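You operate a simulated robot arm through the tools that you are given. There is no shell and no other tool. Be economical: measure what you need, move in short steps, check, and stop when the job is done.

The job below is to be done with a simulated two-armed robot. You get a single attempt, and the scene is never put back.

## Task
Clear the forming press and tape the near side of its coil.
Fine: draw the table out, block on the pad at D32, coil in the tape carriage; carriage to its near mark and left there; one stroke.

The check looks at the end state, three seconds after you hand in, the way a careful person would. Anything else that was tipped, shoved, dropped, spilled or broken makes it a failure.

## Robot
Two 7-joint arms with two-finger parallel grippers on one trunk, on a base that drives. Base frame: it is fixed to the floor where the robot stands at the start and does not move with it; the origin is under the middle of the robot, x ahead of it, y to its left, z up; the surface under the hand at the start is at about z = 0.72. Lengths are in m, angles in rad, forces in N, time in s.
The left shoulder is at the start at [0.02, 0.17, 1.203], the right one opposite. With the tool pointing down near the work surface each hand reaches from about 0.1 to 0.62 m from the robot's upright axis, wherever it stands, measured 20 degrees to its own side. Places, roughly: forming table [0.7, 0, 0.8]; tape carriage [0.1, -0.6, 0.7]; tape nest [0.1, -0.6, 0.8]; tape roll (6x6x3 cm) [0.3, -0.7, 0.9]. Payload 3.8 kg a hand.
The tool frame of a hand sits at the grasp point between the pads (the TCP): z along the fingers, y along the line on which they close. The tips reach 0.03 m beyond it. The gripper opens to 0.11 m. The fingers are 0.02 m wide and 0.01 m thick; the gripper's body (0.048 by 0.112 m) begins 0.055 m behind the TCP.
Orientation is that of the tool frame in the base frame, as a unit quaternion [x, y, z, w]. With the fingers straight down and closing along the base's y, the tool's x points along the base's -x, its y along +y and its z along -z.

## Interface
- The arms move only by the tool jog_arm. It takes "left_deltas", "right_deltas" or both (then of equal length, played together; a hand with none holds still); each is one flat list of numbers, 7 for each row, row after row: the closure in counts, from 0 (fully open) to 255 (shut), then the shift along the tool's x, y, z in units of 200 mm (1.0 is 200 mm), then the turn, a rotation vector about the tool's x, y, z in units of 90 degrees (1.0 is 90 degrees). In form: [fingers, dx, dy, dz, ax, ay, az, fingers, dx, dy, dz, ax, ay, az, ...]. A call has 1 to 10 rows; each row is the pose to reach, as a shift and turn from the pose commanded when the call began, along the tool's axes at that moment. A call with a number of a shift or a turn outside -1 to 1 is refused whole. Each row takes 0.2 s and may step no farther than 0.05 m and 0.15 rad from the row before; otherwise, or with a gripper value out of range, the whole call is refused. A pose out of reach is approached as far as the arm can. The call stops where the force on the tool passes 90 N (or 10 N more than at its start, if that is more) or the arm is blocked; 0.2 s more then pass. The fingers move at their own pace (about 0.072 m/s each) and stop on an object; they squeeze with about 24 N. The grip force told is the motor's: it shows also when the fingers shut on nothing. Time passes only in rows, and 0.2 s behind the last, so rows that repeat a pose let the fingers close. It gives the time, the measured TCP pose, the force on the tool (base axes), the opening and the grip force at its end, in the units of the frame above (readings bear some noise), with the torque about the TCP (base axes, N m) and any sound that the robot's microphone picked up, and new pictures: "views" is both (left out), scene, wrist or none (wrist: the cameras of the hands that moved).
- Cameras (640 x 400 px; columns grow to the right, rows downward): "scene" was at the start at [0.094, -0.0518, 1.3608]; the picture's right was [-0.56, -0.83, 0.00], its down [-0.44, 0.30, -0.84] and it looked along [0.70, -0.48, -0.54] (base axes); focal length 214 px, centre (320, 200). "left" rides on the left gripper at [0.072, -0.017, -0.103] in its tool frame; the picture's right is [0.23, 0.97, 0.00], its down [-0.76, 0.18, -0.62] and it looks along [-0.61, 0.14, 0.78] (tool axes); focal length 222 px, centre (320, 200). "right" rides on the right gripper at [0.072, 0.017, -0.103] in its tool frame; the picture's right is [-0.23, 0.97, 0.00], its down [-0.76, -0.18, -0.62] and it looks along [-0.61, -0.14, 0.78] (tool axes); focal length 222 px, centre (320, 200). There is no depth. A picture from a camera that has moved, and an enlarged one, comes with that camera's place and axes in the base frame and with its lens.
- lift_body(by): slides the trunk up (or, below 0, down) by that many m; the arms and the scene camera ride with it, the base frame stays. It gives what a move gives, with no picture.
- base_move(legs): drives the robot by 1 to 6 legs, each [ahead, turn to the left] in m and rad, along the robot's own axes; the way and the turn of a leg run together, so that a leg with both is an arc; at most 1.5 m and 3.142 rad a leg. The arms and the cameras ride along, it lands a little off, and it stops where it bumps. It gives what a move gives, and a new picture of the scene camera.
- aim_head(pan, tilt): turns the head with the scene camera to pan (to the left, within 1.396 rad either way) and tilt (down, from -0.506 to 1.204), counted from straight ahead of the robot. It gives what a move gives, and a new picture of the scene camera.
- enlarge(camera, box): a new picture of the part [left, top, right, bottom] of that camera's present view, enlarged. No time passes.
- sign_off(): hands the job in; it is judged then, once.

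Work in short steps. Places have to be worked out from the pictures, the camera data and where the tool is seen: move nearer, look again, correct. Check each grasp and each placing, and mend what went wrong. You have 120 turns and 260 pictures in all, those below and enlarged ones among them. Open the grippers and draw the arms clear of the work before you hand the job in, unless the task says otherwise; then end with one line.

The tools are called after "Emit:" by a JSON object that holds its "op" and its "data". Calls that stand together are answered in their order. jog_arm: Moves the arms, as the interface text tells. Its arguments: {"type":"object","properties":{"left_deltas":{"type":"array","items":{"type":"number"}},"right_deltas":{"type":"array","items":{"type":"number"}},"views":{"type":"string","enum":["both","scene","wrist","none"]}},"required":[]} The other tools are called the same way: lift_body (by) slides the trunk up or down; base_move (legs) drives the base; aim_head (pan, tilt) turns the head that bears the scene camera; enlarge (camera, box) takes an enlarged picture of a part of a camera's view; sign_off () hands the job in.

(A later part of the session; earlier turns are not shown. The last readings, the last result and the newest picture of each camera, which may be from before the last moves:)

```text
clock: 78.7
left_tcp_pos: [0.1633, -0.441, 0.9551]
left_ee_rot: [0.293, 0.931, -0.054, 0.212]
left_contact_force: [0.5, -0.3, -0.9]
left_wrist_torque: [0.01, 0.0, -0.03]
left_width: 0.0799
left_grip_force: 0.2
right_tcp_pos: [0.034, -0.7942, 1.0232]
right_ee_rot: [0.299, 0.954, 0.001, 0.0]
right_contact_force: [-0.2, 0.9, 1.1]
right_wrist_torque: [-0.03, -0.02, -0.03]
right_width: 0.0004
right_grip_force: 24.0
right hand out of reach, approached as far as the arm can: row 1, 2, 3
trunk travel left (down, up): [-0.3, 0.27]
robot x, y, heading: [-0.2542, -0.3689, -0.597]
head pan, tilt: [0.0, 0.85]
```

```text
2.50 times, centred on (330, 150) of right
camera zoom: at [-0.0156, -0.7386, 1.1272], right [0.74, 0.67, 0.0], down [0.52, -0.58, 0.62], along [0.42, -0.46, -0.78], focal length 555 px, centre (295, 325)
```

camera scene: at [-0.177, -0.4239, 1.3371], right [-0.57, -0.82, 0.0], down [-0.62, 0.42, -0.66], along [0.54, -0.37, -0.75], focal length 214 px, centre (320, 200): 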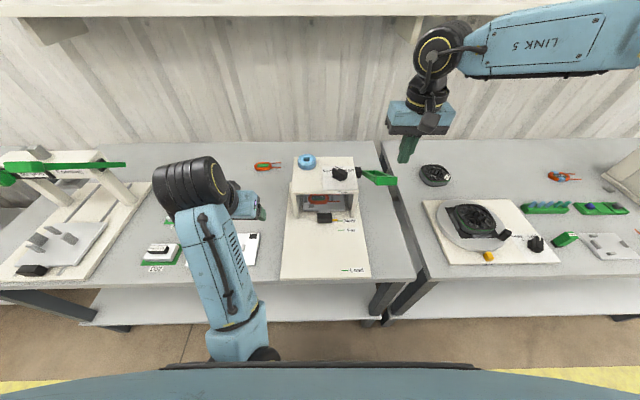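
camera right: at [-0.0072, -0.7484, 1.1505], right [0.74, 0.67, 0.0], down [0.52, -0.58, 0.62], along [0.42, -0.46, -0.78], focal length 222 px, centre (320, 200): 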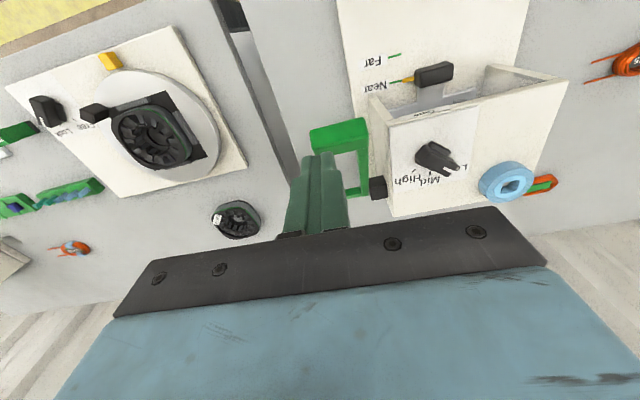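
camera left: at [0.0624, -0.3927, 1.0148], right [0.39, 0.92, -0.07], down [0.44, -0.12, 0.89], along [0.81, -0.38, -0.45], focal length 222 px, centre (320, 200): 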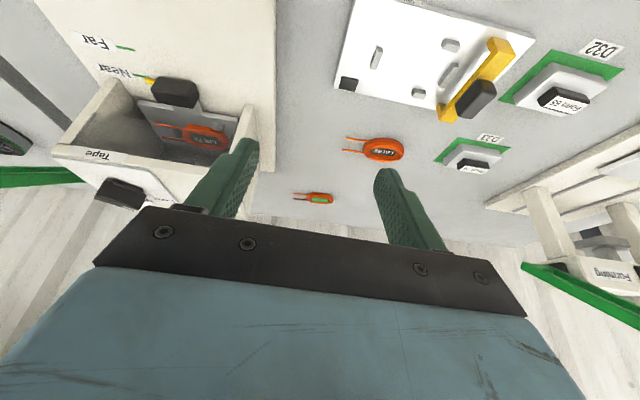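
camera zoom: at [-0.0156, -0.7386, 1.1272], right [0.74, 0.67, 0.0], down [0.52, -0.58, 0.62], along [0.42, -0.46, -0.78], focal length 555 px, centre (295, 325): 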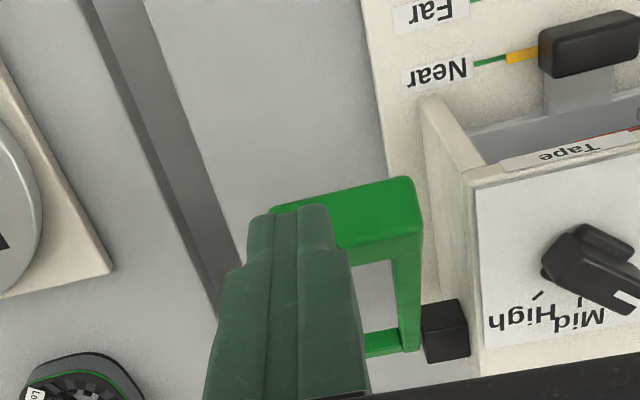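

The arm is near its limit with the tool this high relative to the shoulder. Raise the trunk 0.2 m so the hand works lower relative to it.

Emit:
{"op": "lift_body", "data": {"by": 0.2}}

Emit:
{"op": "jog_arm", "data": {"right_deltas": [255, -0.05, 0.05, 0.2, 0, 0, 0, 255, -0.1, 0.1, 0.4, 0, 0, 0, 255, -0.13, 0.13, 0.6, 0, 0, 0, 255, -0.14, 0.15, 0.8, 0, 0, 0, 255, -0.14, 0.15, 0.95, 0, 0, 0], "views": "both"}}

Emit:
{"op": "enlarge", "data": {"camera": "right", "box": [230, 70, 430, 230]}}

```text
clock: 80.9
left_tcp_pos: [0.1627, -0.4406, 1.1532]
left_ee_rot: [0.294, 0.931, -0.055, 0.212]
left_contact_force: [-0.2, 0.6, -0.1]
left_wrist_torque: [-0.04, -0.01, -0.03]
left_width: 0.0799
left_grip_force: 0.1
right_tcp_pos: [0.0344, -0.793, 1.2241]
right_ee_rot: [0.298, 0.954, 0.0, 0.0]
right_contact_force: [-0.2, 0.4, 0.4]
right_wrist_torque: [-0.01, 0.0, 0.05]
right_width: 0.0
right_grip_force: 23.9
trunk travel left (down, up): [-0.5, 0.07]
robot x, y, heading: [-0.2612, -0.3625, -0.598]
head pan, tilt: [0.0, 0.85]
```

```text
clock: 82.1
left_tcp_pos: [0.1636, -0.4415, 1.1553]
left_ee_rot: [0.295, 0.93, -0.055, 0.211]
left_contact_force: [0.4, -0.1, 0.1]
left_wrist_torque: [0.03, -0.03, -0.01]
left_width: 0.0798
left_grip_force: 0.1
right_tcp_pos: [-0.0225, -0.8049, 1.1154]
right_ee_rot: [0.298, 0.954, 0.001, 0.0]
right_contact_force: [-0.4, -0.4, 0.0]
right_wrist_torque: [0.02, 0.01, -0.01]
right_width: 0.0
right_grip_force: 23.8
right hand out of reach, approached as far as the arm can: row 1, 2, 3, 4, 5
trunk travel left (down, up): [-0.5, 0.07]
robot x, y, heading: [-0.2592, -0.3659, -0.599]
head pan, tilt: [0.0, 0.85]
camera scene: at [-0.177, -0.4236, 1.5371], right [-0.56, -0.83, 0.0], down [-0.62, 0.42, -0.66], along [0.54, -0.37, -0.75], focal length 214 px, centre (320, 200)
camera right: at [-0.0714, -0.7504, 1.22], right [0.74, 0.67, 0.0], down [0.52, -0.58, 0.62], along [0.42, -0.46, -0.78], focal length 222 px, centre (320, 200)
```

scene: 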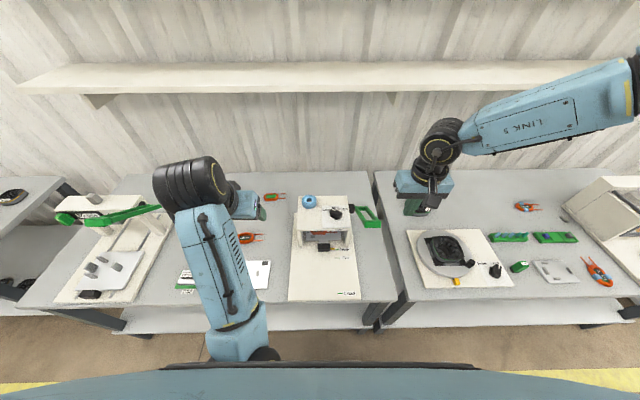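
right: 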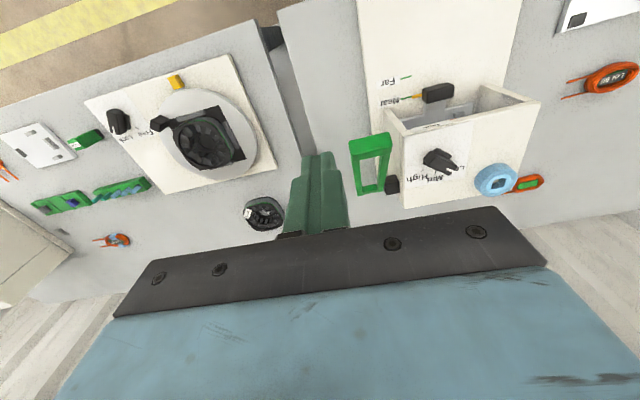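

```text
2.50 times, centred on (330, 150) of right
camera zoom: at [-0.0714, -0.7504, 1.22], right [0.74, 0.67, 0.0], down [0.52, -0.58, 0.62], along [0.42, -0.46, -0.78], focal length 555 px, centre (295, 325)
```

zoom: 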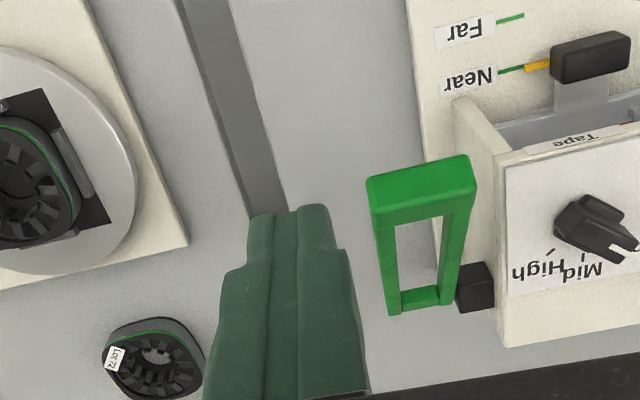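

The arm hit a joint limit on that route. Back off up and outward, then re-approach lower-first.

Emit:
{"op": "jog_arm", "data": {"right_deltas": [255, 0.117, -0.05, -0.167, 0, 0, 0, 255, 0.233, -0.1, -0.333, 0, 0, 0, 255, 0.35, -0.15, -0.5, 0, 0, 0, 255, 0.467, -0.2, -0.667, 0, 0, 0, 255, 0.583, -0.25, -0.833, 0, 0, 0, 255, 0.7, -0.3, -1.0, 0, 0, 0], "views": "none"}}

```text
clock: 83.5
left_tcp_pos: [0.1612, -0.4392, 1.1561]
left_ee_rot: [0.294, 0.93, -0.055, 0.213]
left_contact_force: [0.0, 0.2, -0.2]
left_wrist_torque: [0.0, -0.01, 0.0]
left_width: 0.0796
left_grip_force: 0.0
right_tcp_pos: [-0.1735, -0.7764, 1.3238]
right_ee_rot: [0.298, 0.954, 0.001, 0.001]
right_contact_force: [-0.7, 0.2, 0.1]
right_wrist_torque: [0.01, -0.02, -0.01]
right_width: 0.0
right_grip_force: 24.0
trunk travel left (down, up): [-0.5, 0.07]
robot x, y, heading: [-0.2571, -0.3643, -0.602]
head pan, tilt: [0.0, 0.85]
```

Emit:
{"op": "jog_arm", "data": {"right_deltas": [255, 0, 0.05, 0.2, 0, 0, 0, 255, 0, 0.1, 0.4, 0, 0, 0, 255, 0, 0.15, 0.6, 0, 0, 0, 255, 0, 0.2, 0.8, 0, 0, 0, 255, 0, 0.25, 1.0, 0, 0, 0], "views": "none"}}

Emit:
{"op": "jog_arm", "data": {"right_deltas": [255, -0.1, 0.05, 0.1, 0, 0, 0, 255, -0.2, 0.1, 0.2, 0, 0, 0, 255, -0.35, 0.15, 0.3, 0, 0, 0, 255, -0.5, 0.2, 0.38, 0, 0, 0], "views": "scene"}}

```text
clock: 84.7
left_tcp_pos: [0.164, -0.4416, 1.1553]
left_ee_rot: [0.293, 0.931, -0.055, 0.211]
left_contact_force: [-0.2, 0.3, 0.3]
left_wrist_torque: [-0.03, 0.01, -0.01]
left_width: 0.0798
left_grip_force: 0.1
right_tcp_pos: [-0.1408, -0.7356, 1.1261]
right_ee_rot: [0.299, 0.954, 0.002, 0.0]
right_contact_force: [0.6, 0.5, -0.3]
right_wrist_torque: [-0.01, 0.01, -0.04]
right_width: 0.0001
right_grip_force: 24.1
trunk travel left (down, up): [-0.5, 0.07]
robot x, y, heading: [-0.2567, -0.3634, -0.602]
head pan, tilt: [0.0, 0.85]
```

```text
clock: 85.7
left_tcp_pos: [0.1624, -0.4397, 1.1552]
left_ee_rot: [0.294, 0.931, -0.054, 0.211]
left_contact_force: [0.0, 0.0, 0.1]
left_wrist_torque: [0.0, 0.0, 0.01]
left_width: 0.08
left_grip_force: 0.0
right_tcp_pos: [-0.067, -0.7693, 1.0818]
right_ee_rot: [0.298, 0.954, 0.001, 0.0]
right_contact_force: [0.4, 0.3, 0.1]
right_wrist_torque: [-0.03, 0.05, -0.04]
right_width: 0.0002
right_grip_force: 23.9
right hand out of reach, approached as far as the arm can: row 3, 4
trunk travel left (down, up): [-0.5, 0.07]
robot x, y, heading: [-0.2596, -0.3616, -0.601]
head pan, tilt: [0.0, 0.85]
camera scene: at [-0.1767, -0.4235, 1.5371], right [-0.56, -0.83, 0.0], down [-0.62, 0.42, -0.66], along [0.54, -0.37, -0.75], focal length 214 px, centre (320, 200)
```

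scene: 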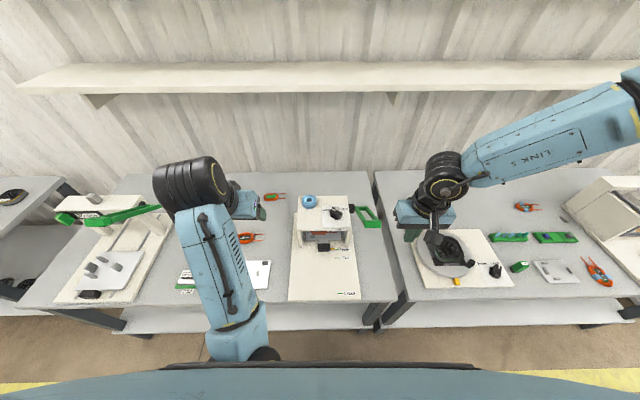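

Stuck at a joint limit again. I'll turn the base 0.35 rad left so the lever lies further to the right arm's own side.

Emit:
{"op": "jog_arm", "data": {"right_deltas": [255, 0.15, -0.1, -0.1, 0, 0, 0, 255, 0.3, -0.2, -0.2, 0, 0, 0, 255, 0.45, -0.3, -0.3, 0, 0, 0], "views": "none"}}

Emit:
{"op": "base_move", "data": {"legs": [[0, 0.35]]}}

```text
clock: 86.5
left_tcp_pos: [0.1611, -0.4401, 1.1567]
left_ee_rot: [0.293, 0.931, -0.054, 0.213]
left_contact_force: [-0.4, -0.1, -0.1]
left_wrist_torque: [0.0, -0.01, 0.0]
left_width: 0.08
left_grip_force: 0.0
right_tcp_pos: [-0.1784, -0.7664, 1.1417]
right_ee_rot: [0.298, 0.954, 0.001, 0.002]
right_contact_force: [-0.2, -0.4, -0.7]
right_wrist_torque: [0.03, -0.04, 0.02]
right_width: 0.0
right_grip_force: 23.7
trunk travel left (down, up): [-0.5, 0.07]
robot x, y, heading: [-0.2595, -0.3681, -0.602]
head pan, tilt: [0.0, 0.85]
```

```text
clock: 88.0
left_tcp_pos: [0.1639, -0.2951, 1.1557]
left_ee_rot: [0.133, 0.967, -0.019, 0.217]
left_contact_force: [0.6, 0.7, 0.0]
left_wrist_torque: [-0.03, -0.02, -0.01]
left_width: 0.0795
left_grip_force: 0.1
right_tcp_pos: [-0.0484, -0.7164, 1.1407]
right_ee_rot: [0.133, 0.991, 0.0, 0.0]
right_contact_force: [0.1, -0.2, 0.4]
right_wrist_torque: [0.0, 0.02, -0.03]
right_width: 0.0
right_grip_force: 23.7
trunk travel left (down, up): [-0.5, 0.07]
robot x, y, heading: [-0.2574, -0.3642, -0.262]
head pan, tilt: [0.0, 0.85]
camera scene: at [-0.1628, -0.3929, 1.5371], right [-0.26, -0.97, 0.0], down [-0.73, 0.19, -0.66], along [0.64, -0.17, -0.75], focal length 214 px, centre (320, 200)
```

scene: 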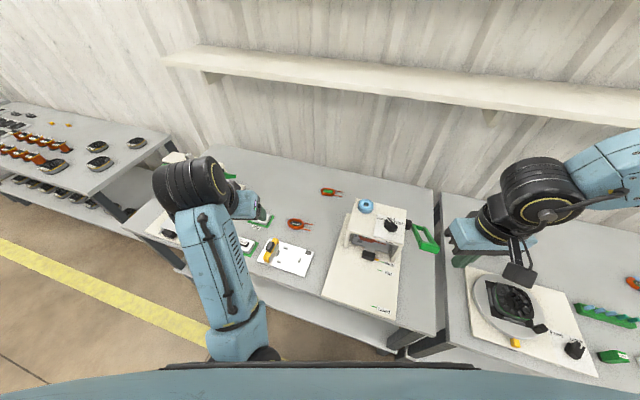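

Now the target in this heading is 0.14 m ahead and 0.04 m right of the hand. Approach at tip height above the bar.

Emit:
{"op": "jog_arm", "data": {"right_deltas": [255, -0.15, -0.05, 0.1, 0, 0, 0, 255, -0.3, -0.1, 0.2, 0, 0, 0, 255, -0.45, -0.15, 0.3, 0, 0, 0, 255, -0.6, -0.2, 0.4, 0, 0, 0, 255, -0.7, -0.2075, 0.45, 0, 0, 0], "views": "both"}}

Emit:
{"op": "enlarge", "data": {"camera": "right", "box": [230, 70, 430, 230]}}

Emit:
{"op": "enlarge", "data": {"camera": "scene", "box": [370, 190, 480, 280]}}

```text
clock: 89.2
left_tcp_pos: [0.1652, -0.2952, 1.1536]
left_ee_rot: [0.132, 0.967, -0.017, 0.218]
left_contact_force: [-0.3, -0.7, -0.6]
left_wrist_torque: [-0.01, 0.02, -0.03]
left_width: 0.0797
left_grip_force: 0.1
right_tcp_pos: [0.0749, -0.7913, 1.0503]
right_ee_rot: [0.133, 0.991, 0.0, 0.0]
right_contact_force: [-0.3, -0.3, -0.1]
right_wrist_torque: [0.01, 0.02, -0.01]
right_width: 0.0001
right_grip_force: 24.0
trunk travel left (down, up): [-0.5, 0.07]
robot x, y, heading: [-0.2598, -0.3654, -0.267]
head pan, tilt: [0.0, 0.85]
camera scene: at [-0.1616, -0.3916, 1.5371], right [-0.26, -0.97, 0.0], down [-0.73, 0.19, -0.66], along [0.64, -0.17, -0.75], focal length 214 px, centre (320, 200)
camera right: at [0.0099, -0.7559, 1.1543], right [0.48, 0.88, 0.0], down [0.69, -0.37, 0.62], along [0.55, -0.3, -0.78], focal length 222 px, centre (320, 200)
```

scene: 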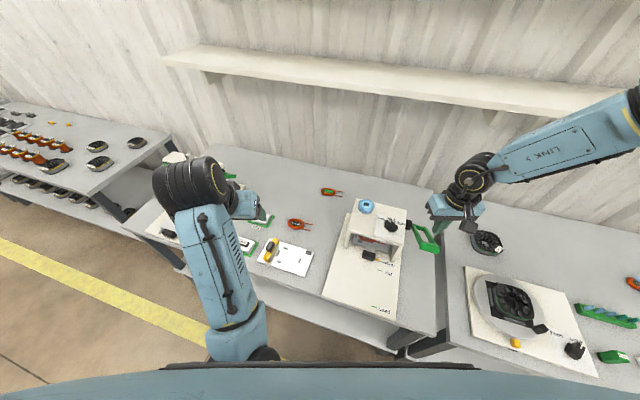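
right: 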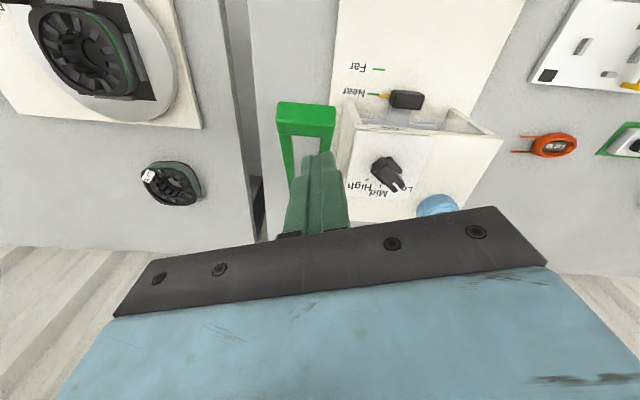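

```text
2.50 times, centred on (330, 150) of right
camera zoom: at [0.0099, -0.7559, 1.1543], right [0.48, 0.88, 0.0], down [0.69, -0.37, 0.62], along [0.55, -0.3, -0.78], focal length 555 px, centre (295, 325)
```

zoom: 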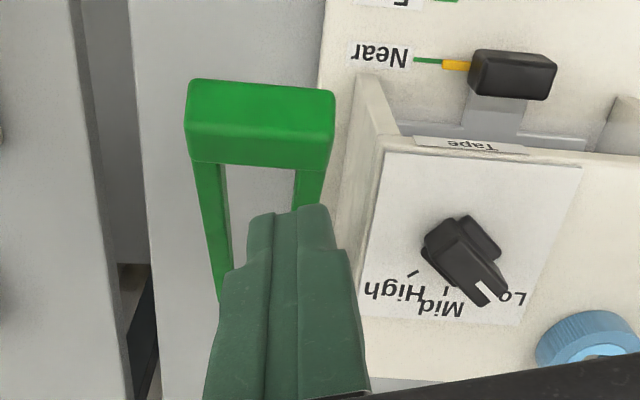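

```text
4.44 times, centred on (425, 235) of scene
camera zoom: at [-0.1616, -0.3916, 1.5371], right [-0.26, -0.97, 0.0], down [-0.73, 0.19, -0.66], along [0.64, -0.17, -0.75], focal length 953 px, centre (-147, 44)
```

zoom: 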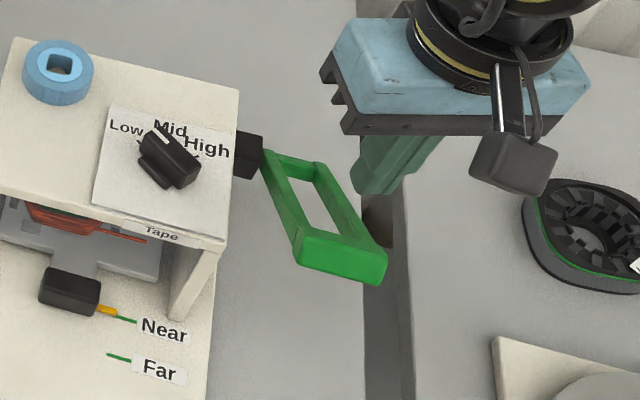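

Good reach now. The bar top is ~13 mm further right; shift and descend to just touch.

Emit:
{"op": "jog_arm", "data": {"right_deltas": [255, 0, -0.06, 0.08, 0, 0, 0, 255, 0, -0.06, 0.18, 0, 0, 0, 255, 0, -0.06, 0.25, 0, 0, 0], "views": "none"}}

Emit:
{"op": "enlarge", "data": {"camera": "right", "box": [210, 60, 430, 220]}}

Emit:
{"op": "enlarge", "data": {"camera": "scene", "box": [370, 190, 480, 280]}}

```text
clock: 90.0
left_tcp_pos: [0.1643, -0.2953, 1.1555]
left_ee_rot: [0.133, 0.967, -0.018, 0.217]
left_contact_force: [0.2, -0.3, 0.7]
left_wrist_torque: [0.0, -0.04, 0.0]
left_width: 0.08
left_grip_force: 0.1
right_tcp_pos: [0.0539, -0.8081, 1.0365]
right_ee_rot: [0.133, 0.991, 0.001, -0.002]
right_contact_force: [1.1, 1.0, -0.1]
right_wrist_torque: [-0.03, -0.01, -0.01]
right_width: 0.0001
right_grip_force: 23.8
right hand out of reach, approached as far as the arm can: row 1, 2, 3
trunk travel left (down, up): [-0.5, 0.07]
robot x, y, heading: [-0.2598, -0.3668, -0.258]
head pan, tilt: [0.0, 0.85]
```

```text
2.50 times, centred on (320, 140) of right
camera zoom: at [-0.0109, -0.7718, 1.1401], right [0.48, 0.88, 0.0], down [0.69, -0.37, 0.62], along [0.55, -0.3, -0.78], focal length 555 px, centre (320, 350)
```

zoom: 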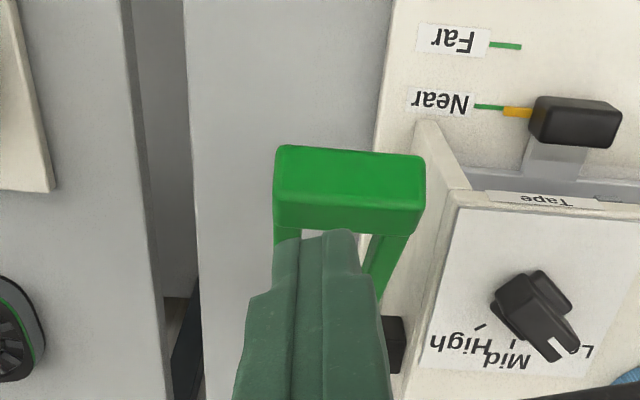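

```text
4.44 times, centred on (425, 235) of scene
camera zoom: at [-0.1628, -0.3934, 1.5371], right [-0.26, -0.97, 0.0], down [-0.73, 0.19, -0.66], along [0.64, -0.17, -0.75], focal length 953 px, centre (-147, 44)
```

zoom: 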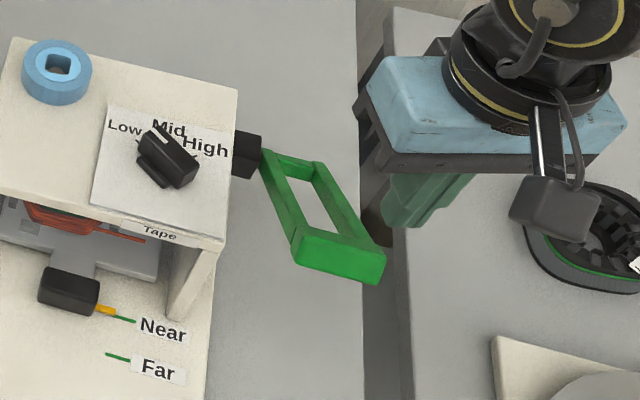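

Downward motion is blocked by a wrist limit at this yaw. I'll turn the hand ~60° outward (camera to the outside), as the left arm did comfortably, and retry.

Emit:
{"op": "jog_arm", "data": {"right_deltas": [255, 0.05, -0.05, -0.1, 0, 0, -0.095, 255, 0.1, -0.1, -0.2, 0, 0, -0.19, 255, 0.1, -0.1, -0.2, 0, 0, -0.285, 255, 0.1, -0.1, -0.2, 0, 0, -0.38, 255, 0.1, -0.1, -0.2, 0, 0, -0.475, 255, 0.1, -0.1, -0.2, 0, 0, -0.57, 255, 0.1, -0.1, -0.2, 0, 0, -0.665], "views": "none"}}

```text
clock: 91.6
left_tcp_pos: [0.164, -0.2974, 1.1552]
left_ee_rot: [0.133, 0.967, -0.017, 0.218]
left_contact_force: [-0.1, -0.4, -0.3]
left_wrist_torque: [0.0, -0.01, -0.01]
left_width: 0.0798
left_grip_force: 0.1
right_tcp_pos: [0.0131, -0.815, 1.0687]
right_ee_rot: [-0.282, 0.958, -0.034, 0.018]
right_contact_force: [0.3, 0.0, -0.4]
right_wrist_torque: [-0.01, -0.01, 0.02]
right_width: 0.0
right_grip_force: 24.1
right hand out of reach, approached as far as the arm can: row 5, 6, 7
trunk travel left (down, up): [-0.5, 0.07]
robot x, y, heading: [-0.2582, -0.3662, -0.257]
head pan, tilt: [0.0, 0.85]
```

That direction limits sooner. Try yaw the other way (+), back through straight to about +45°.

Emit:
{"op": "jog_arm", "data": {"right_deltas": [255, 0, 0, -0.05, 0, 0, 0.095, 255, 0, 0, -0.05, 0, 0, 0.19, 255, 0, 0, -0.05, 0, 0, 0.285, 255, 0, 0, -0.05, 0, 0, 0.38, 255, 0, 0, -0.05, 0, 0, 0.475, 255, 0, 0, -0.05, 0, 0, 0.57, 255, 0, 0, -0.05, 0, 0, 0.665, 255, 0, 0, -0.05, 0, 0, 0.76, 255, 0, 0, -0.05, 0, 0, 0.855, 255, 0, 0, -0.05, 0, 0, 0.95], "views": "both"}}

```text
clock: 93.8
left_tcp_pos: [0.1638, -0.2956, 1.1555]
left_ee_rot: [0.133, 0.967, -0.017, 0.217]
left_contact_force: [1.1, 0.4, 1.1]
left_wrist_torque: [0.03, -0.02, 0.02]
left_width: 0.0802
left_grip_force: 0.2
right_tcp_pos: [0.0132, -0.8114, 1.0776]
right_ee_rot: [0.444, 0.895, -0.013, 0.037]
right_contact_force: [-0.1, -0.1, 0.2]
right_wrist_torque: [0.0, 0.02, 0.0]
right_width: 0.0002
right_grip_force: 23.9
trunk travel left (down, up): [-0.5, 0.07]
robot x, y, heading: [-0.2577, -0.364, -0.264]
head pan, tilt: [0.0, 0.85]
camera scene: at [-0.163, -0.3931, 1.5371], right [-0.26, -0.97, 0.0], down [-0.73, 0.19, -0.66], along [0.64, -0.17, -0.75], focal length 214 px, centre (320, 200)
camera right: at [-0.0224, -0.737, 1.1767], right [0.91, 0.41, 0.03], down [0.28, -0.68, 0.68], along [0.3, -0.61, -0.73], focal length 222 px, centre (320, 200)
```

scene: 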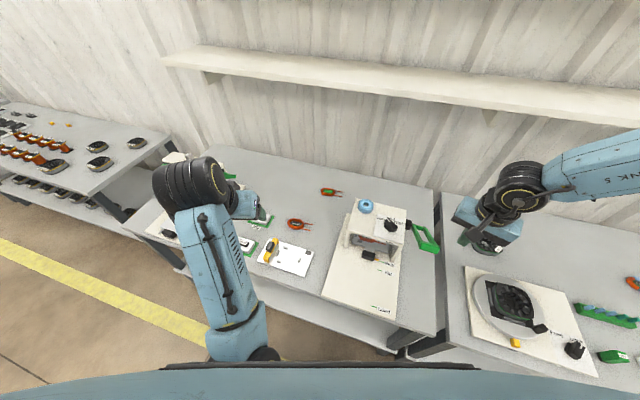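
right: 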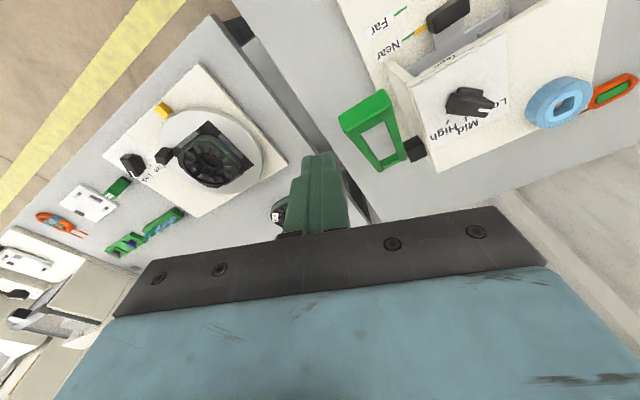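

Yaw +37° is free of the limit. Move over the bar: Δbase (+0.056, +0.009), down 45 mm.

Emit:
{"op": "jog_arm", "data": {"right_deltas": [255, -0.07, 0.125, 0.05, 0, 0, 0, 255, -0.135, 0.249, 0.1, 0, 0, 0, 255, -0.135, 0.249, 0.2, 0, 0, 0], "views": "both"}}

Emit:
{"op": "enlarge", "data": {"camera": "right", "box": [210, 60, 430, 220]}}

Emit:
{"op": "enlarge", "data": {"camera": "scene", "box": [370, 190, 480, 280]}}

```text
clock: 94.6
left_tcp_pos: [0.164, -0.2948, 1.155]
left_ee_rot: [0.132, 0.967, -0.018, 0.217]
left_contact_force: [0.6, -0.5, 0.2]
left_wrist_torque: [-0.03, -0.03, -0.04]
left_width: 0.0799
left_grip_force: 0.0
right_tcp_pos: [0.0707, -0.8056, 1.0418]
right_ee_rot: [0.443, 0.896, -0.013, 0.037]
right_contact_force: [0.5, -0.8, -0.1]
right_wrist_torque: [-0.01, 0.02, 0.01]
right_width: 0.0002
right_grip_force: 24.1
trunk travel left (down, up): [-0.5, 0.07]
robot x, y, heading: [-0.2584, -0.3633, -0.259]
head pan, tilt: [0.0, 0.85]
camera scene: at [-0.1623, -0.3925, 1.5371], right [-0.26, -0.97, 0.0], down [-0.73, 0.19, -0.66], along [0.64, -0.17, -0.75], focal length 214 px, centre (320, 200)
camera right: at [0.0352, -0.7302, 1.14], right [0.91, 0.41, 0.03], down [0.28, -0.68, 0.68], along [0.3, -0.61, -0.73], focal length 222 px, centre (320, 200)
```

scene: 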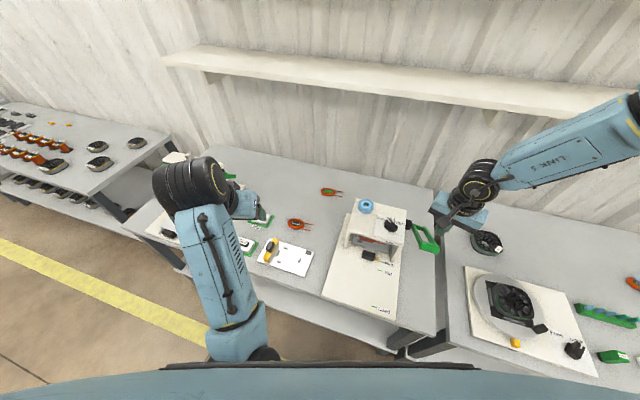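
right: 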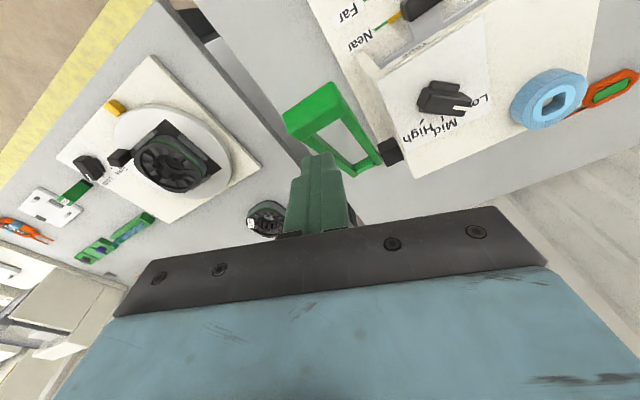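

```text
2.50 times, centred on (320, 140) of right
camera zoom: at [0.0352, -0.7302, 1.14], right [0.91, 0.41, 0.03], down [0.28, -0.68, 0.68], along [0.3, -0.61, -0.73], focal length 555 px, centre (320, 350)
```

zoom: 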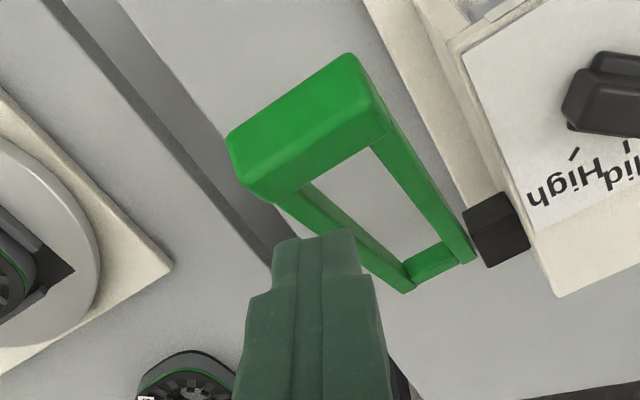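

```text
4.44 times, centred on (425, 235) of scene
camera zoom: at [-0.1623, -0.3925, 1.5371], right [-0.26, -0.97, 0.0], down [-0.73, 0.19, -0.66], along [0.64, -0.17, -0.75], focal length 953 px, centre (-147, 44)
```

zoom: 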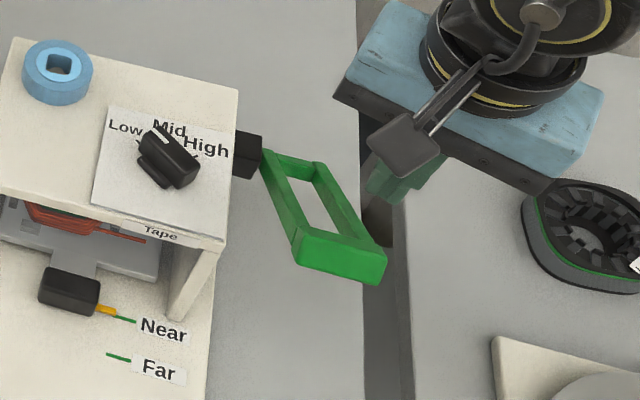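

Tip is just behind the bar; shift ~15 mm toward the robot side and lower to touch.

Emit:
{"op": "jog_arm", "data": {"right_deltas": [255, 0.074, -0.025, 0.05, 0, 0, 0, 255, 0.074, -0.025, 0.13, 0, 0, 0, 255, 0.074, -0.025, 0.2, 0, 0, 0], "views": "none"}}

Emit:
{"op": "enlarge", "data": {"camera": "right", "box": [210, 60, 430, 220]}}

Emit:
{"op": "enlarge", "data": {"camera": "scene", "box": [370, 190, 480, 280]}}

```text
clock: 95.4
left_tcp_pos: [0.1636, -0.2955, 1.1546]
left_ee_rot: [0.133, 0.967, -0.017, 0.218]
left_contact_force: [-0.3, 0.1, -0.5]
left_wrist_torque: [-0.02, -0.02, -0.01]
left_width: 0.08
left_grip_force: 0.1
right_tcp_pos: [0.0444, -0.8039, 1.0284]
right_ee_rot: [0.444, 0.895, -0.014, 0.037]
right_contact_force: [-0.2, 0.4, -0.4]
right_wrist_torque: [0.02, 0.01, 0.01]
right_width: 0.0003
right_grip_force: 23.6
right hand out of reach, approached as far as the arm can: row 1, 2, 3
trunk travel left (down, up): [-0.5, 0.07]
robot x, y, heading: [-0.2597, -0.3658, -0.263]
head pan, tilt: [0.0, 0.85]
```

```text
2.50 times, centred on (320, 140) of right
camera zoom: at [0.0097, -0.7294, 1.1272], right [0.91, 0.41, 0.03], down [0.28, -0.68, 0.68], along [0.3, -0.61, -0.73], focal length 555 px, centre (320, 350)
```

zoom: 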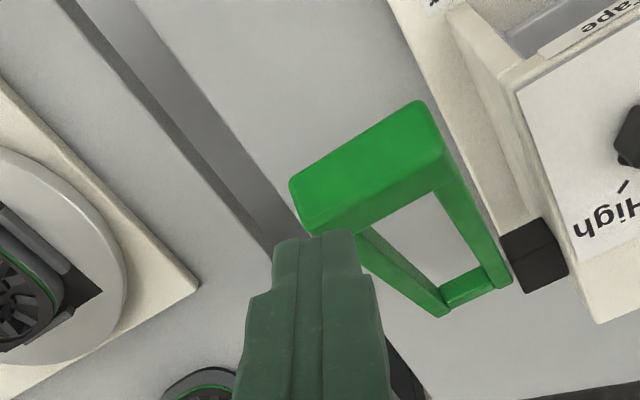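

```text
4.44 times, centred on (425, 235) of scene
camera zoom: at [-0.1633, -0.3933, 1.5371], right [-0.26, -0.97, 0.0], down [-0.73, 0.19, -0.66], along [0.64, -0.17, -0.75], focal length 953 px, centre (-147, 44)
```

zoom: 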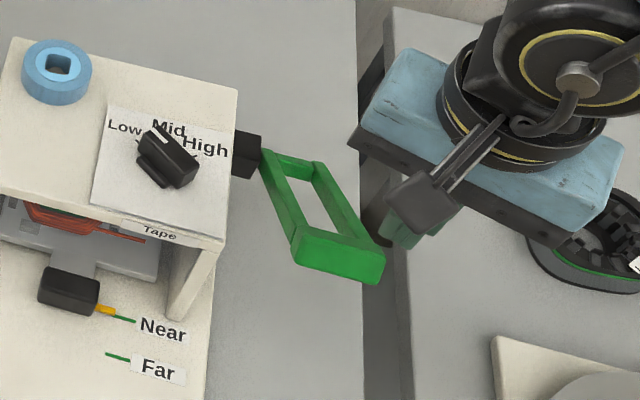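

Descending is what the arm cannot do, so I'll position horizontally and use the trunk to lower the hand. First place the tip over the bar's centre.

Emit:
{"op": "jog_arm", "data": {"right_deltas": [255, 0, 0.02, -0.1, 0, 0, 0, 255, -0.0225, 0.0955, -0.12, 0, 0, 0, 255, -0.0225, 0.0955, -0.12, 0, 0, 0], "views": "none"}}

Emit:
{"op": "enlarge", "data": {"camera": "right", "box": [210, 60, 430, 220]}}

```text
clock: 96.2
left_tcp_pos: [0.163, -0.2953, 1.1539]
left_ee_rot: [0.133, 0.967, -0.017, 0.217]
left_contact_force: [-0.1, -0.3, 0.0]
left_wrist_torque: [-0.02, 0.0, 0.0]
left_width: 0.0796
left_grip_force: 0.0
right_tcp_pos: [0.0629, -0.792, 1.0534]
right_ee_rot: [0.443, 0.895, -0.014, 0.038]
right_contact_force: [-0.7, 0.5, -0.5]
right_wrist_torque: [-0.04, -0.04, 0.05]
right_width: 0.0
right_grip_force: 23.8
trunk travel left (down, up): [-0.5, 0.07]
robot x, y, heading: [-0.2582, -0.3627, -0.259]
head pan, tilt: [0.0, 0.85]
```

```text
2.50 times, centred on (320, 140) of right
camera zoom: at [0.0268, -0.7189, 1.1513], right [0.91, 0.41, 0.03], down [0.28, -0.68, 0.68], along [0.3, -0.61, -0.73], focal length 555 px, centre (320, 350)
```

zoom: 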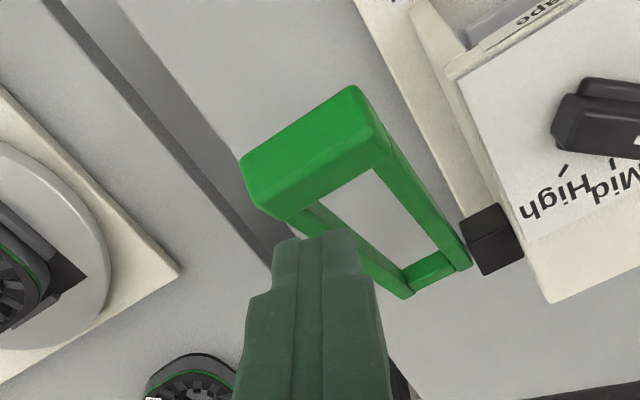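

Tip now projects onto the bar's top face. Lower the trunk 45 mm to just above contact and check.

Emit:
{"op": "lift_body", "data": {"by": -0.045}}

Emit:
{"op": "enlarge", "data": {"camera": "right", "box": [210, 60, 430, 220]}}

Emit:
{"op": "enlarge", "data": {"camera": "scene", "box": [370, 170, 480, 270]}}

```text
clock: 97.0
left_tcp_pos: [0.1646, -0.2948, 1.1097]
left_ee_rot: [0.132, 0.967, -0.017, 0.217]
left_contact_force: [-0.1, 0.2, 0.0]
left_wrist_torque: [0.0, -0.03, 0.02]
left_width: 0.0797
left_grip_force: 0.1
right_tcp_pos: [0.0633, -0.7929, 1.0074]
right_ee_rot: [0.444, 0.895, -0.014, 0.037]
right_contact_force: [0.1, 0.0, 0.4]
right_wrist_torque: [0.02, 0.0, 0.01]
right_width: 0.0
right_grip_force: 24.2
trunk travel left (down, up): [-0.455, 0.115]
robot x, y, heading: [-0.2571, -0.3658, -0.261]
head pan, tilt: [0.0, 0.85]
```

```text
2.50 times, centred on (320, 140) of right
camera zoom: at [0.0269, -0.7188, 1.1061], right [0.91, 0.41, 0.03], down [0.28, -0.68, 0.68], along [0.3, -0.61, -0.73], focal length 555 px, centre (320, 350)
```

zoom: 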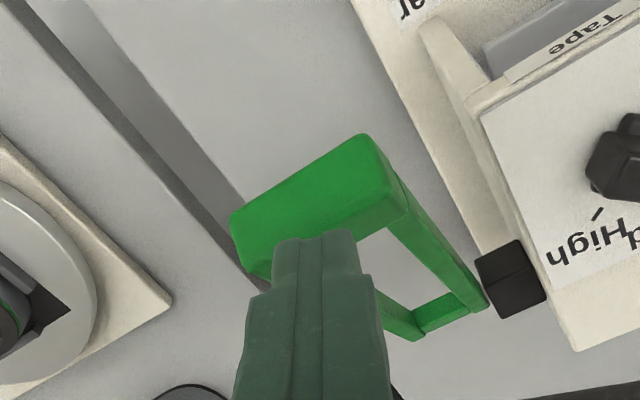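

```text
4.00 times, centred on (425, 220) of scene
camera zoom: at [-0.1631, -0.393, 1.4921], right [-0.26, -0.97, 0.0], down [-0.73, 0.19, -0.66], along [0.64, -0.17, -0.75], focal length 858 px, centre (-100, 120)
```

zoom: 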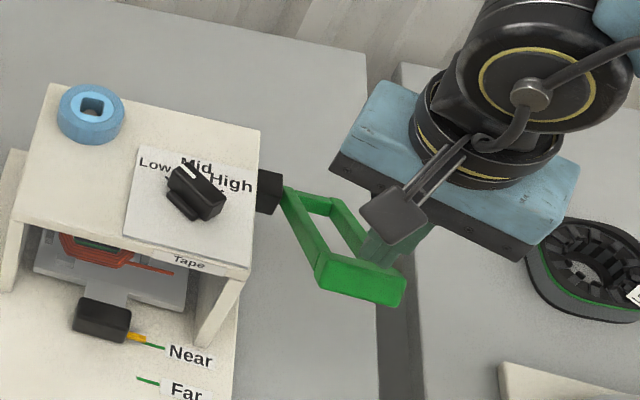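

Good; continue lowering to make contact.

Emit:
{"op": "lift_body", "data": {"by": -0.025}}

Emit:
{"op": "enlarge", "data": {"camera": "right", "box": [210, 60, 430, 220]}}

```text
clock: 97.7
left_tcp_pos: [0.1646, -0.2964, 1.0843]
left_ee_rot: [0.134, 0.966, -0.018, 0.219]
left_contact_force: [1.0, -0.7, -0.4]
left_wrist_torque: [0.0, 0.03, 0.01]
left_width: 0.0797
left_grip_force: 0.1
right_tcp_pos: [0.0622, -0.793, 0.9819]
right_ee_rot: [0.443, 0.896, -0.013, 0.038]
right_contact_force: [-2.6, 1.0, 3.3]
right_wrist_torque: [0.02, 0.07, 0.01]
right_width: 0.0001
right_grip_force: 24.1
trunk travel left (down, up): [-0.43, 0.14]
robot x, y, heading: [-0.2546, -0.3639, -0.262]
head pan, tilt: [0.0, 0.85]
```

```text
2.50 times, centred on (320, 140) of right
camera zoom: at [0.0267, -0.7187, 1.0811], right [0.91, 0.41, 0.03], down [0.28, -0.68, 0.68], along [0.3, -0.61, -0.73], focal length 555 px, centre (320, 350)
```

zoom: 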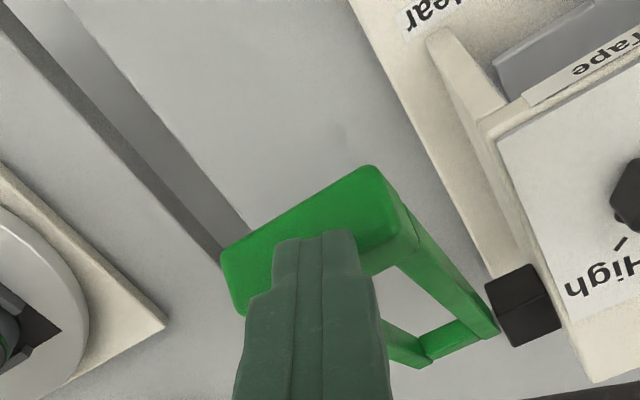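

Contact force points up-and-robotward: I'm on the bar's end face. Raise, shift 14 mm deeper, and come down again.

Emit:
{"op": "lift_body", "data": {"by": 0.03}}

Emit:
{"op": "jog_arm", "data": {"right_deltas": [255, -0.07, 0.022, 0, 0, 0, 0, 255, -0.07, 0.022, 0, 0, 0, 0], "views": "none"}}

Emit:
{"op": "lift_body", "data": {"by": -0.03}}

Emit:
{"op": "enlarge", "data": {"camera": "right", "box": [210, 60, 430, 220]}}

Emit:
{"op": "enlarge", "data": {"camera": "scene", "box": [370, 170, 480, 270]}}

```text
clock: 98.5
left_tcp_pos: [0.1645, -0.2971, 1.1145]
left_ee_rot: [0.132, 0.967, -0.016, 0.217]
left_contact_force: [-0.1, -0.4, 0.4]
left_wrist_torque: [-0.03, 0.0, 0.0]
left_width: 0.0798
left_grip_force: 0.0
right_tcp_pos: [0.0617, -0.7937, 1.0127]
right_ee_rot: [0.444, 0.895, -0.014, 0.037]
right_contact_force: [0.3, -0.7, 0.5]
right_wrist_torque: [0.02, 0.0, 0.0]
right_width: 0.0002
right_grip_force: 23.7
trunk travel left (down, up): [-0.46, 0.11]
robot x, y, heading: [-0.2571, -0.3661, -0.262]
head pan, tilt: [0.0, 0.85]
```

```text
clock: 99.1
left_tcp_pos: [0.164, -0.2962, 1.1154]
left_ee_rot: [0.132, 0.967, -0.017, 0.218]
left_contact_force: [0.6, 0.5, 0.2]
left_wrist_torque: [0.01, 0.0, 0.0]
left_width: 0.08
left_grip_force: 0.1
right_tcp_pos: [0.0752, -0.8008, 1.0148]
right_ee_rot: [0.443, 0.896, -0.014, 0.037]
right_contact_force: [-0.2, 0.3, 0.5]
right_wrist_torque: [0.0, 0.03, 0.03]
right_width: 0.0001
right_grip_force: 24.1
trunk travel left (down, up): [-0.46, 0.11]
robot x, y, heading: [-0.2589, -0.3683, -0.264]
head pan, tilt: [0.0, 0.85]
```

```text
clock: 99.8
left_tcp_pos: [0.1637, -0.2966, 1.0844]
left_ee_rot: [0.133, 0.967, -0.017, 0.218]
left_contact_force: [0.3, 0.3, 1.0]
left_wrist_torque: [0.02, 0.0, -0.02]
left_width: 0.08
left_grip_force: 0.2
right_tcp_pos: [0.0745, -0.8026, 0.983]
right_ee_rot: [0.444, 0.895, -0.014, 0.037]
right_contact_force: [0.4, -0.5, 0.1]
right_wrist_torque: [-0.05, 0.01, 0.01]
right_width: 0.0
right_grip_force: 23.6
trunk travel left (down, up): [-0.43, 0.14]
robot x, y, heading: [-0.2591, -0.3667, -0.26]
head pan, tilt: [0.0, 0.85]
```

```text
2.50 times, centred on (320, 140) of right
camera zoom: at [0.0398, -0.7277, 1.0814], right [0.91, 0.41, 0.03], down [0.28, -0.68, 0.68], along [0.3, -0.61, -0.73], focal length 555 px, centre (320, 350)
```

zoom: 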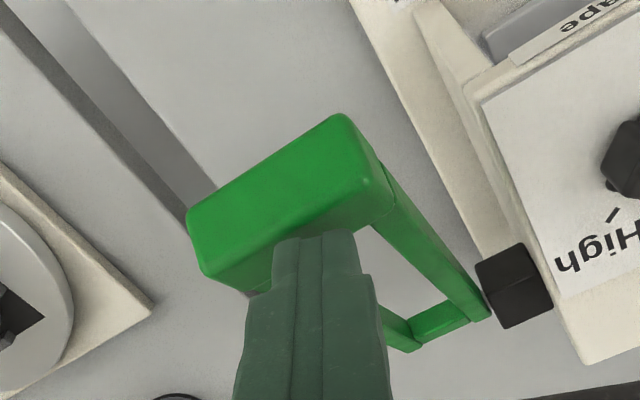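

```text
4.00 times, centred on (425, 220) of scene
camera zoom: at [-0.1628, -0.3933, 1.4671], right [-0.26, -0.97, 0.0], down [-0.73, 0.19, -0.66], along [0.64, -0.17, -0.75], focal length 858 px, centre (-100, 120)
```

zoom: 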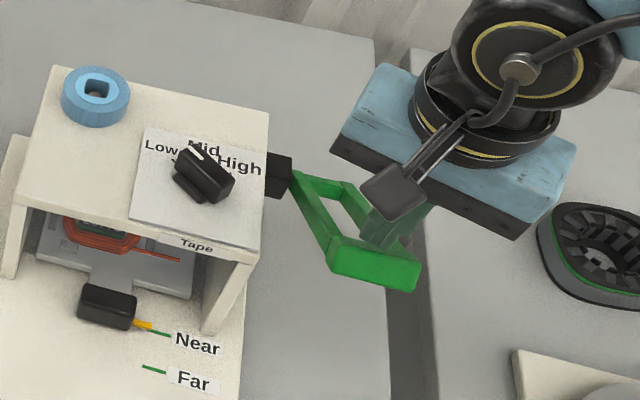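

Emit:
{"op": "lift_body", "data": {"by": -0.02}}

Emit:
{"op": "enlarge", "data": {"camera": "right", "box": [210, 60, 430, 220]}}

Emit:
{"op": "enlarge", "data": {"camera": "scene", "box": [370, 160, 480, 260]}}

```text
clock: 100.5
left_tcp_pos: [0.1637, -0.2946, 1.0651]
left_ee_rot: [0.132, 0.967, -0.017, 0.217]
left_contact_force: [0.1, 0.9, -0.5]
left_wrist_torque: [-0.02, -0.05, 0.0]
left_width: 0.0799
left_grip_force: 0.1
right_tcp_pos: [0.0768, -0.8016, 0.9618]
right_ee_rot: [0.444, 0.895, -0.014, 0.037]
right_contact_force: [1.3, 0.4, 0.2]
right_wrist_torque: [0.0, 0.01, -0.01]
right_width: 0.0002
right_grip_force: 24.0
trunk travel left (down, up): [-0.41, 0.16]
robot x, y, heading: [-0.2614, -0.3618, -0.263]
head pan, tilt: [0.0, 0.85]
```

```text
2.50 times, centred on (320, 140) of right
camera zoom: at [0.0395, -0.7274, 1.0615], right [0.91, 0.41, 0.03], down [0.28, -0.68, 0.68], along [0.3, -0.61, -0.73], focal length 555 px, centre (320, 350)
```

zoom: 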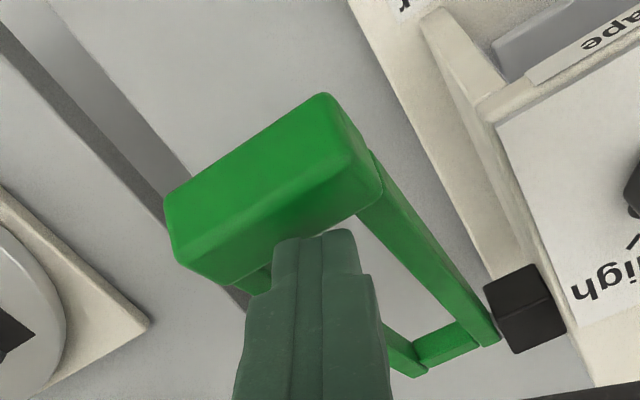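

```text
4.00 times, centred on (425, 210) of scene
camera zoom: at [-0.1631, -0.393, 1.4471], right [-0.26, -0.97, 0.0], down [-0.73, 0.19, -0.66], along [0.64, -0.17, -0.75], focal length 858 px, centre (-100, 160)
```

zoom: 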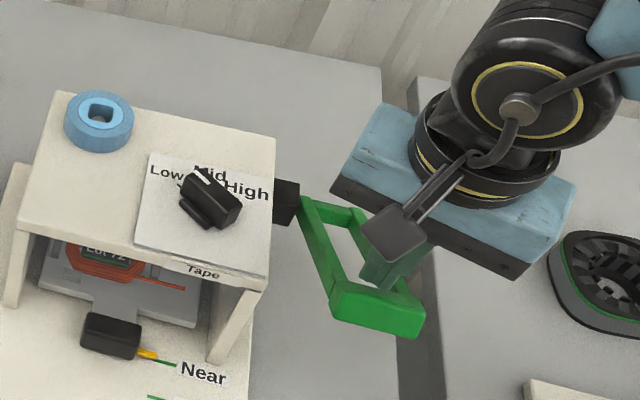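

No contact – tip slipped just inside the loop. Raise, come back 8 mm toward me (midway), and lower again.

Emit:
{"op": "lift_body", "data": {"by": 0.035}}

Emit:
{"op": "jog_arm", "data": {"right_deltas": [255, 0.04, -0.013, 0, 0, 0, 0, 255, 0.04, -0.013, 0, 0, 0, 0], "views": "none"}}

Emit:
{"op": "lift_body", "data": {"by": -0.025}}

Emit:
{"op": "enlarge", "data": {"camera": "right", "box": [250, 90, 390, 190]}}

```text
clock: 101.3
left_tcp_pos: [0.1647, -0.2956, 1.0991]
left_ee_rot: [0.133, 0.966, -0.017, 0.219]
left_contact_force: [0.8, 1.2, -0.3]
left_wrist_torque: [0.01, -0.02, 0.0]
left_width: 0.0799
left_grip_force: 0.0
right_tcp_pos: [0.0749, -0.8019, 0.9986]
right_ee_rot: [0.443, 0.896, -0.014, 0.037]
right_contact_force: [0.2, -0.1, -0.5]
right_wrist_torque: [-0.02, 0.01, 0.04]
right_width: 0.0002
right_grip_force: 24.2
trunk travel left (down, up): [-0.445, 0.125]
robot x, y, heading: [-0.2606, -0.3659, -0.266]
head pan, tilt: [0.0, 0.85]
```

```text
clock: 101.9
left_tcp_pos: [0.1645, -0.2954, 1.0992]
left_ee_rot: [0.133, 0.967, -0.018, 0.218]
left_contact_force: [-0.1, 0.5, -0.2]
left_wrist_torque: [0.02, -0.01, 0.02]
left_width: 0.0799
left_grip_force: 0.1
right_tcp_pos: [0.0686, -0.7971, 0.998]
right_ee_rot: [0.443, 0.896, -0.013, 0.037]
right_contact_force: [0.2, 0.6, -0.9]
right_wrist_torque: [-0.02, -0.04, 0.05]
right_width: 0.0
right_grip_force: 23.7
trunk travel left (down, up): [-0.445, 0.125]
robot x, y, heading: [-0.2577, -0.3663, -0.262]
head pan, tilt: [0.0, 0.85]
```

```text
clock: 102.6
left_tcp_pos: [0.1637, -0.2971, 1.0744]
left_ee_rot: [0.132, 0.967, -0.017, 0.218]
left_contact_force: [0.5, 0.7, 0.3]
left_wrist_torque: [0.0, 0.02, -0.01]
left_width: 0.0799
left_grip_force: 0.0
right_tcp_pos: [0.0695, -0.7983, 0.9725]
right_ee_rot: [0.443, 0.896, -0.012, 0.038]
right_contact_force: [1.3, -1.1, 0.6]
right_wrist_torque: [0.0, -0.01, -0.01]
right_width: 0.0002
right_grip_force: 24.0
trunk travel left (down, up): [-0.42, 0.15]
robot x, y, heading: [-0.2631, -0.3658, -0.262]
head pan, tilt: [0.0, 0.85]
```

```text
4.00 times, centred on (320, 140) of right
camera zoom: at [0.0332, -0.7236, 1.0702], right [0.91, 0.41, 0.03], down [0.28, -0.68, 0.68], along [0.3, -0.61, -0.73], focal length 888 px, centre (320, 440)
```

zoom: 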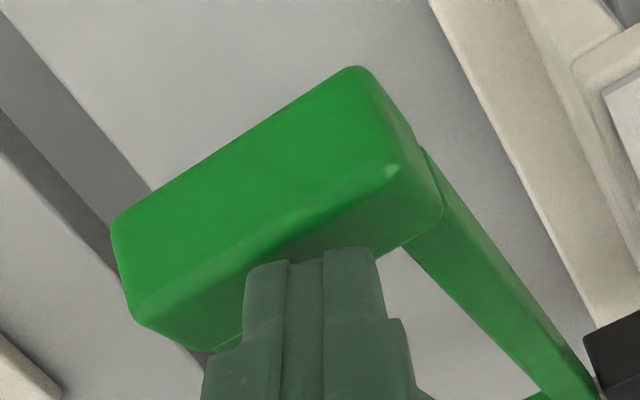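

Touching the inner edge now (force toward +f). Nudge 4 mm back toward me and press.

Emit:
{"op": "lift_body", "data": {"by": 0.015}}

Emit:
{"op": "jog_arm", "data": {"right_deltas": [255, 0.02, -0.006, 0, 0, 0, 0, 255, 0.02, -0.006, 0, 0, 0, 0], "views": "none"}}

Emit:
{"op": "lift_body", "data": {"by": -0.022}}

Emit:
{"op": "enlarge", "data": {"camera": "right", "box": [250, 90, 390, 190]}}

```text
clock: 103.2
left_tcp_pos: [0.164, -0.2959, 1.0894]
left_ee_rot: [0.132, 0.967, -0.017, 0.218]
left_contact_force: [0.5, 0.7, -0.3]
left_wrist_torque: [0.03, 0.01, 0.01]
left_width: 0.0795
left_grip_force: 0.0
right_tcp_pos: [0.0679, -0.7973, 0.9883]
right_ee_rot: [0.443, 0.896, -0.013, 0.037]
right_contact_force: [-0.7, 0.8, -0.1]
right_wrist_torque: [0.02, -0.01, 0.03]
right_width: 0.0001
right_grip_force: 24.7
trunk travel left (down, up): [-0.435, 0.135]
robot x, y, heading: [-0.2566, -0.3644, -0.261]
head pan, tilt: [0.0, 0.85]
```

```text
clock: 103.8
left_tcp_pos: [0.164, -0.2957, 1.0898]
left_ee_rot: [0.133, 0.967, -0.016, 0.218]
left_contact_force: [0.5, 0.5, 0.5]
left_wrist_torque: [0.02, -0.03, -0.01]
left_width: 0.0799
left_grip_force: 0.1
right_tcp_pos: [0.0659, -0.7933, 0.9872]
right_ee_rot: [0.443, 0.896, -0.014, 0.037]
right_contact_force: [0.1, 0.5, -0.1]
right_wrist_torque: [0.01, -0.02, -0.02]
right_width: 0.0
right_grip_force: 23.9
trunk travel left (down, up): [-0.435, 0.135]
robot x, y, heading: [-0.258, -0.3653, -0.261]
head pan, tilt: [0.0, 0.85]
```

```text
clock: 104.5
left_tcp_pos: [0.1646, -0.2956, 1.0681]
left_ee_rot: [0.131, 0.967, -0.017, 0.218]
left_contact_force: [-1.0, -0.1, 0.2]
left_wrist_torque: [0.01, 0.01, -0.01]
left_width: 0.0798
left_grip_force: 0.0
right_tcp_pos: [0.0649, -0.7945, 0.9642]
right_ee_rot: [0.443, 0.896, -0.013, 0.039]
right_contact_force: [0.6, 0.2, 0.5]
right_wrist_torque: [-0.03, 0.04, 0.01]
right_width: 0.0001
right_grip_force: 24.4
trunk travel left (down, up): [-0.413, 0.157]
robot x, y, heading: [-0.2585, -0.3623, -0.263]
head pan, tilt: [0.0, 0.85]
```

```text
4.00 times, centred on (320, 140) of right
camera zoom: at [0.0298, -0.7206, 1.0627], right [0.91, 0.41, 0.03], down [0.28, -0.68, 0.68], along [0.3, -0.61, -0.73], focal length 888 px, centre (320, 440)
```

zoom: 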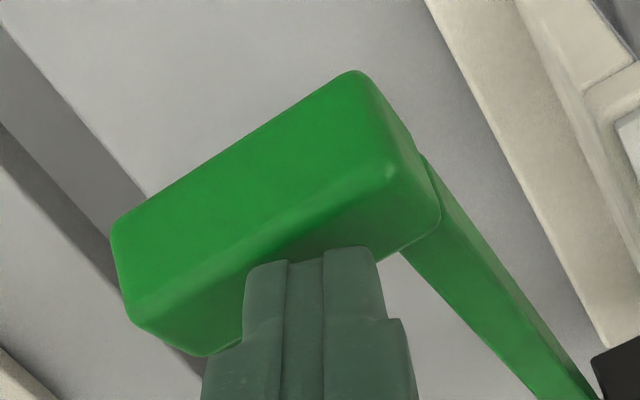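

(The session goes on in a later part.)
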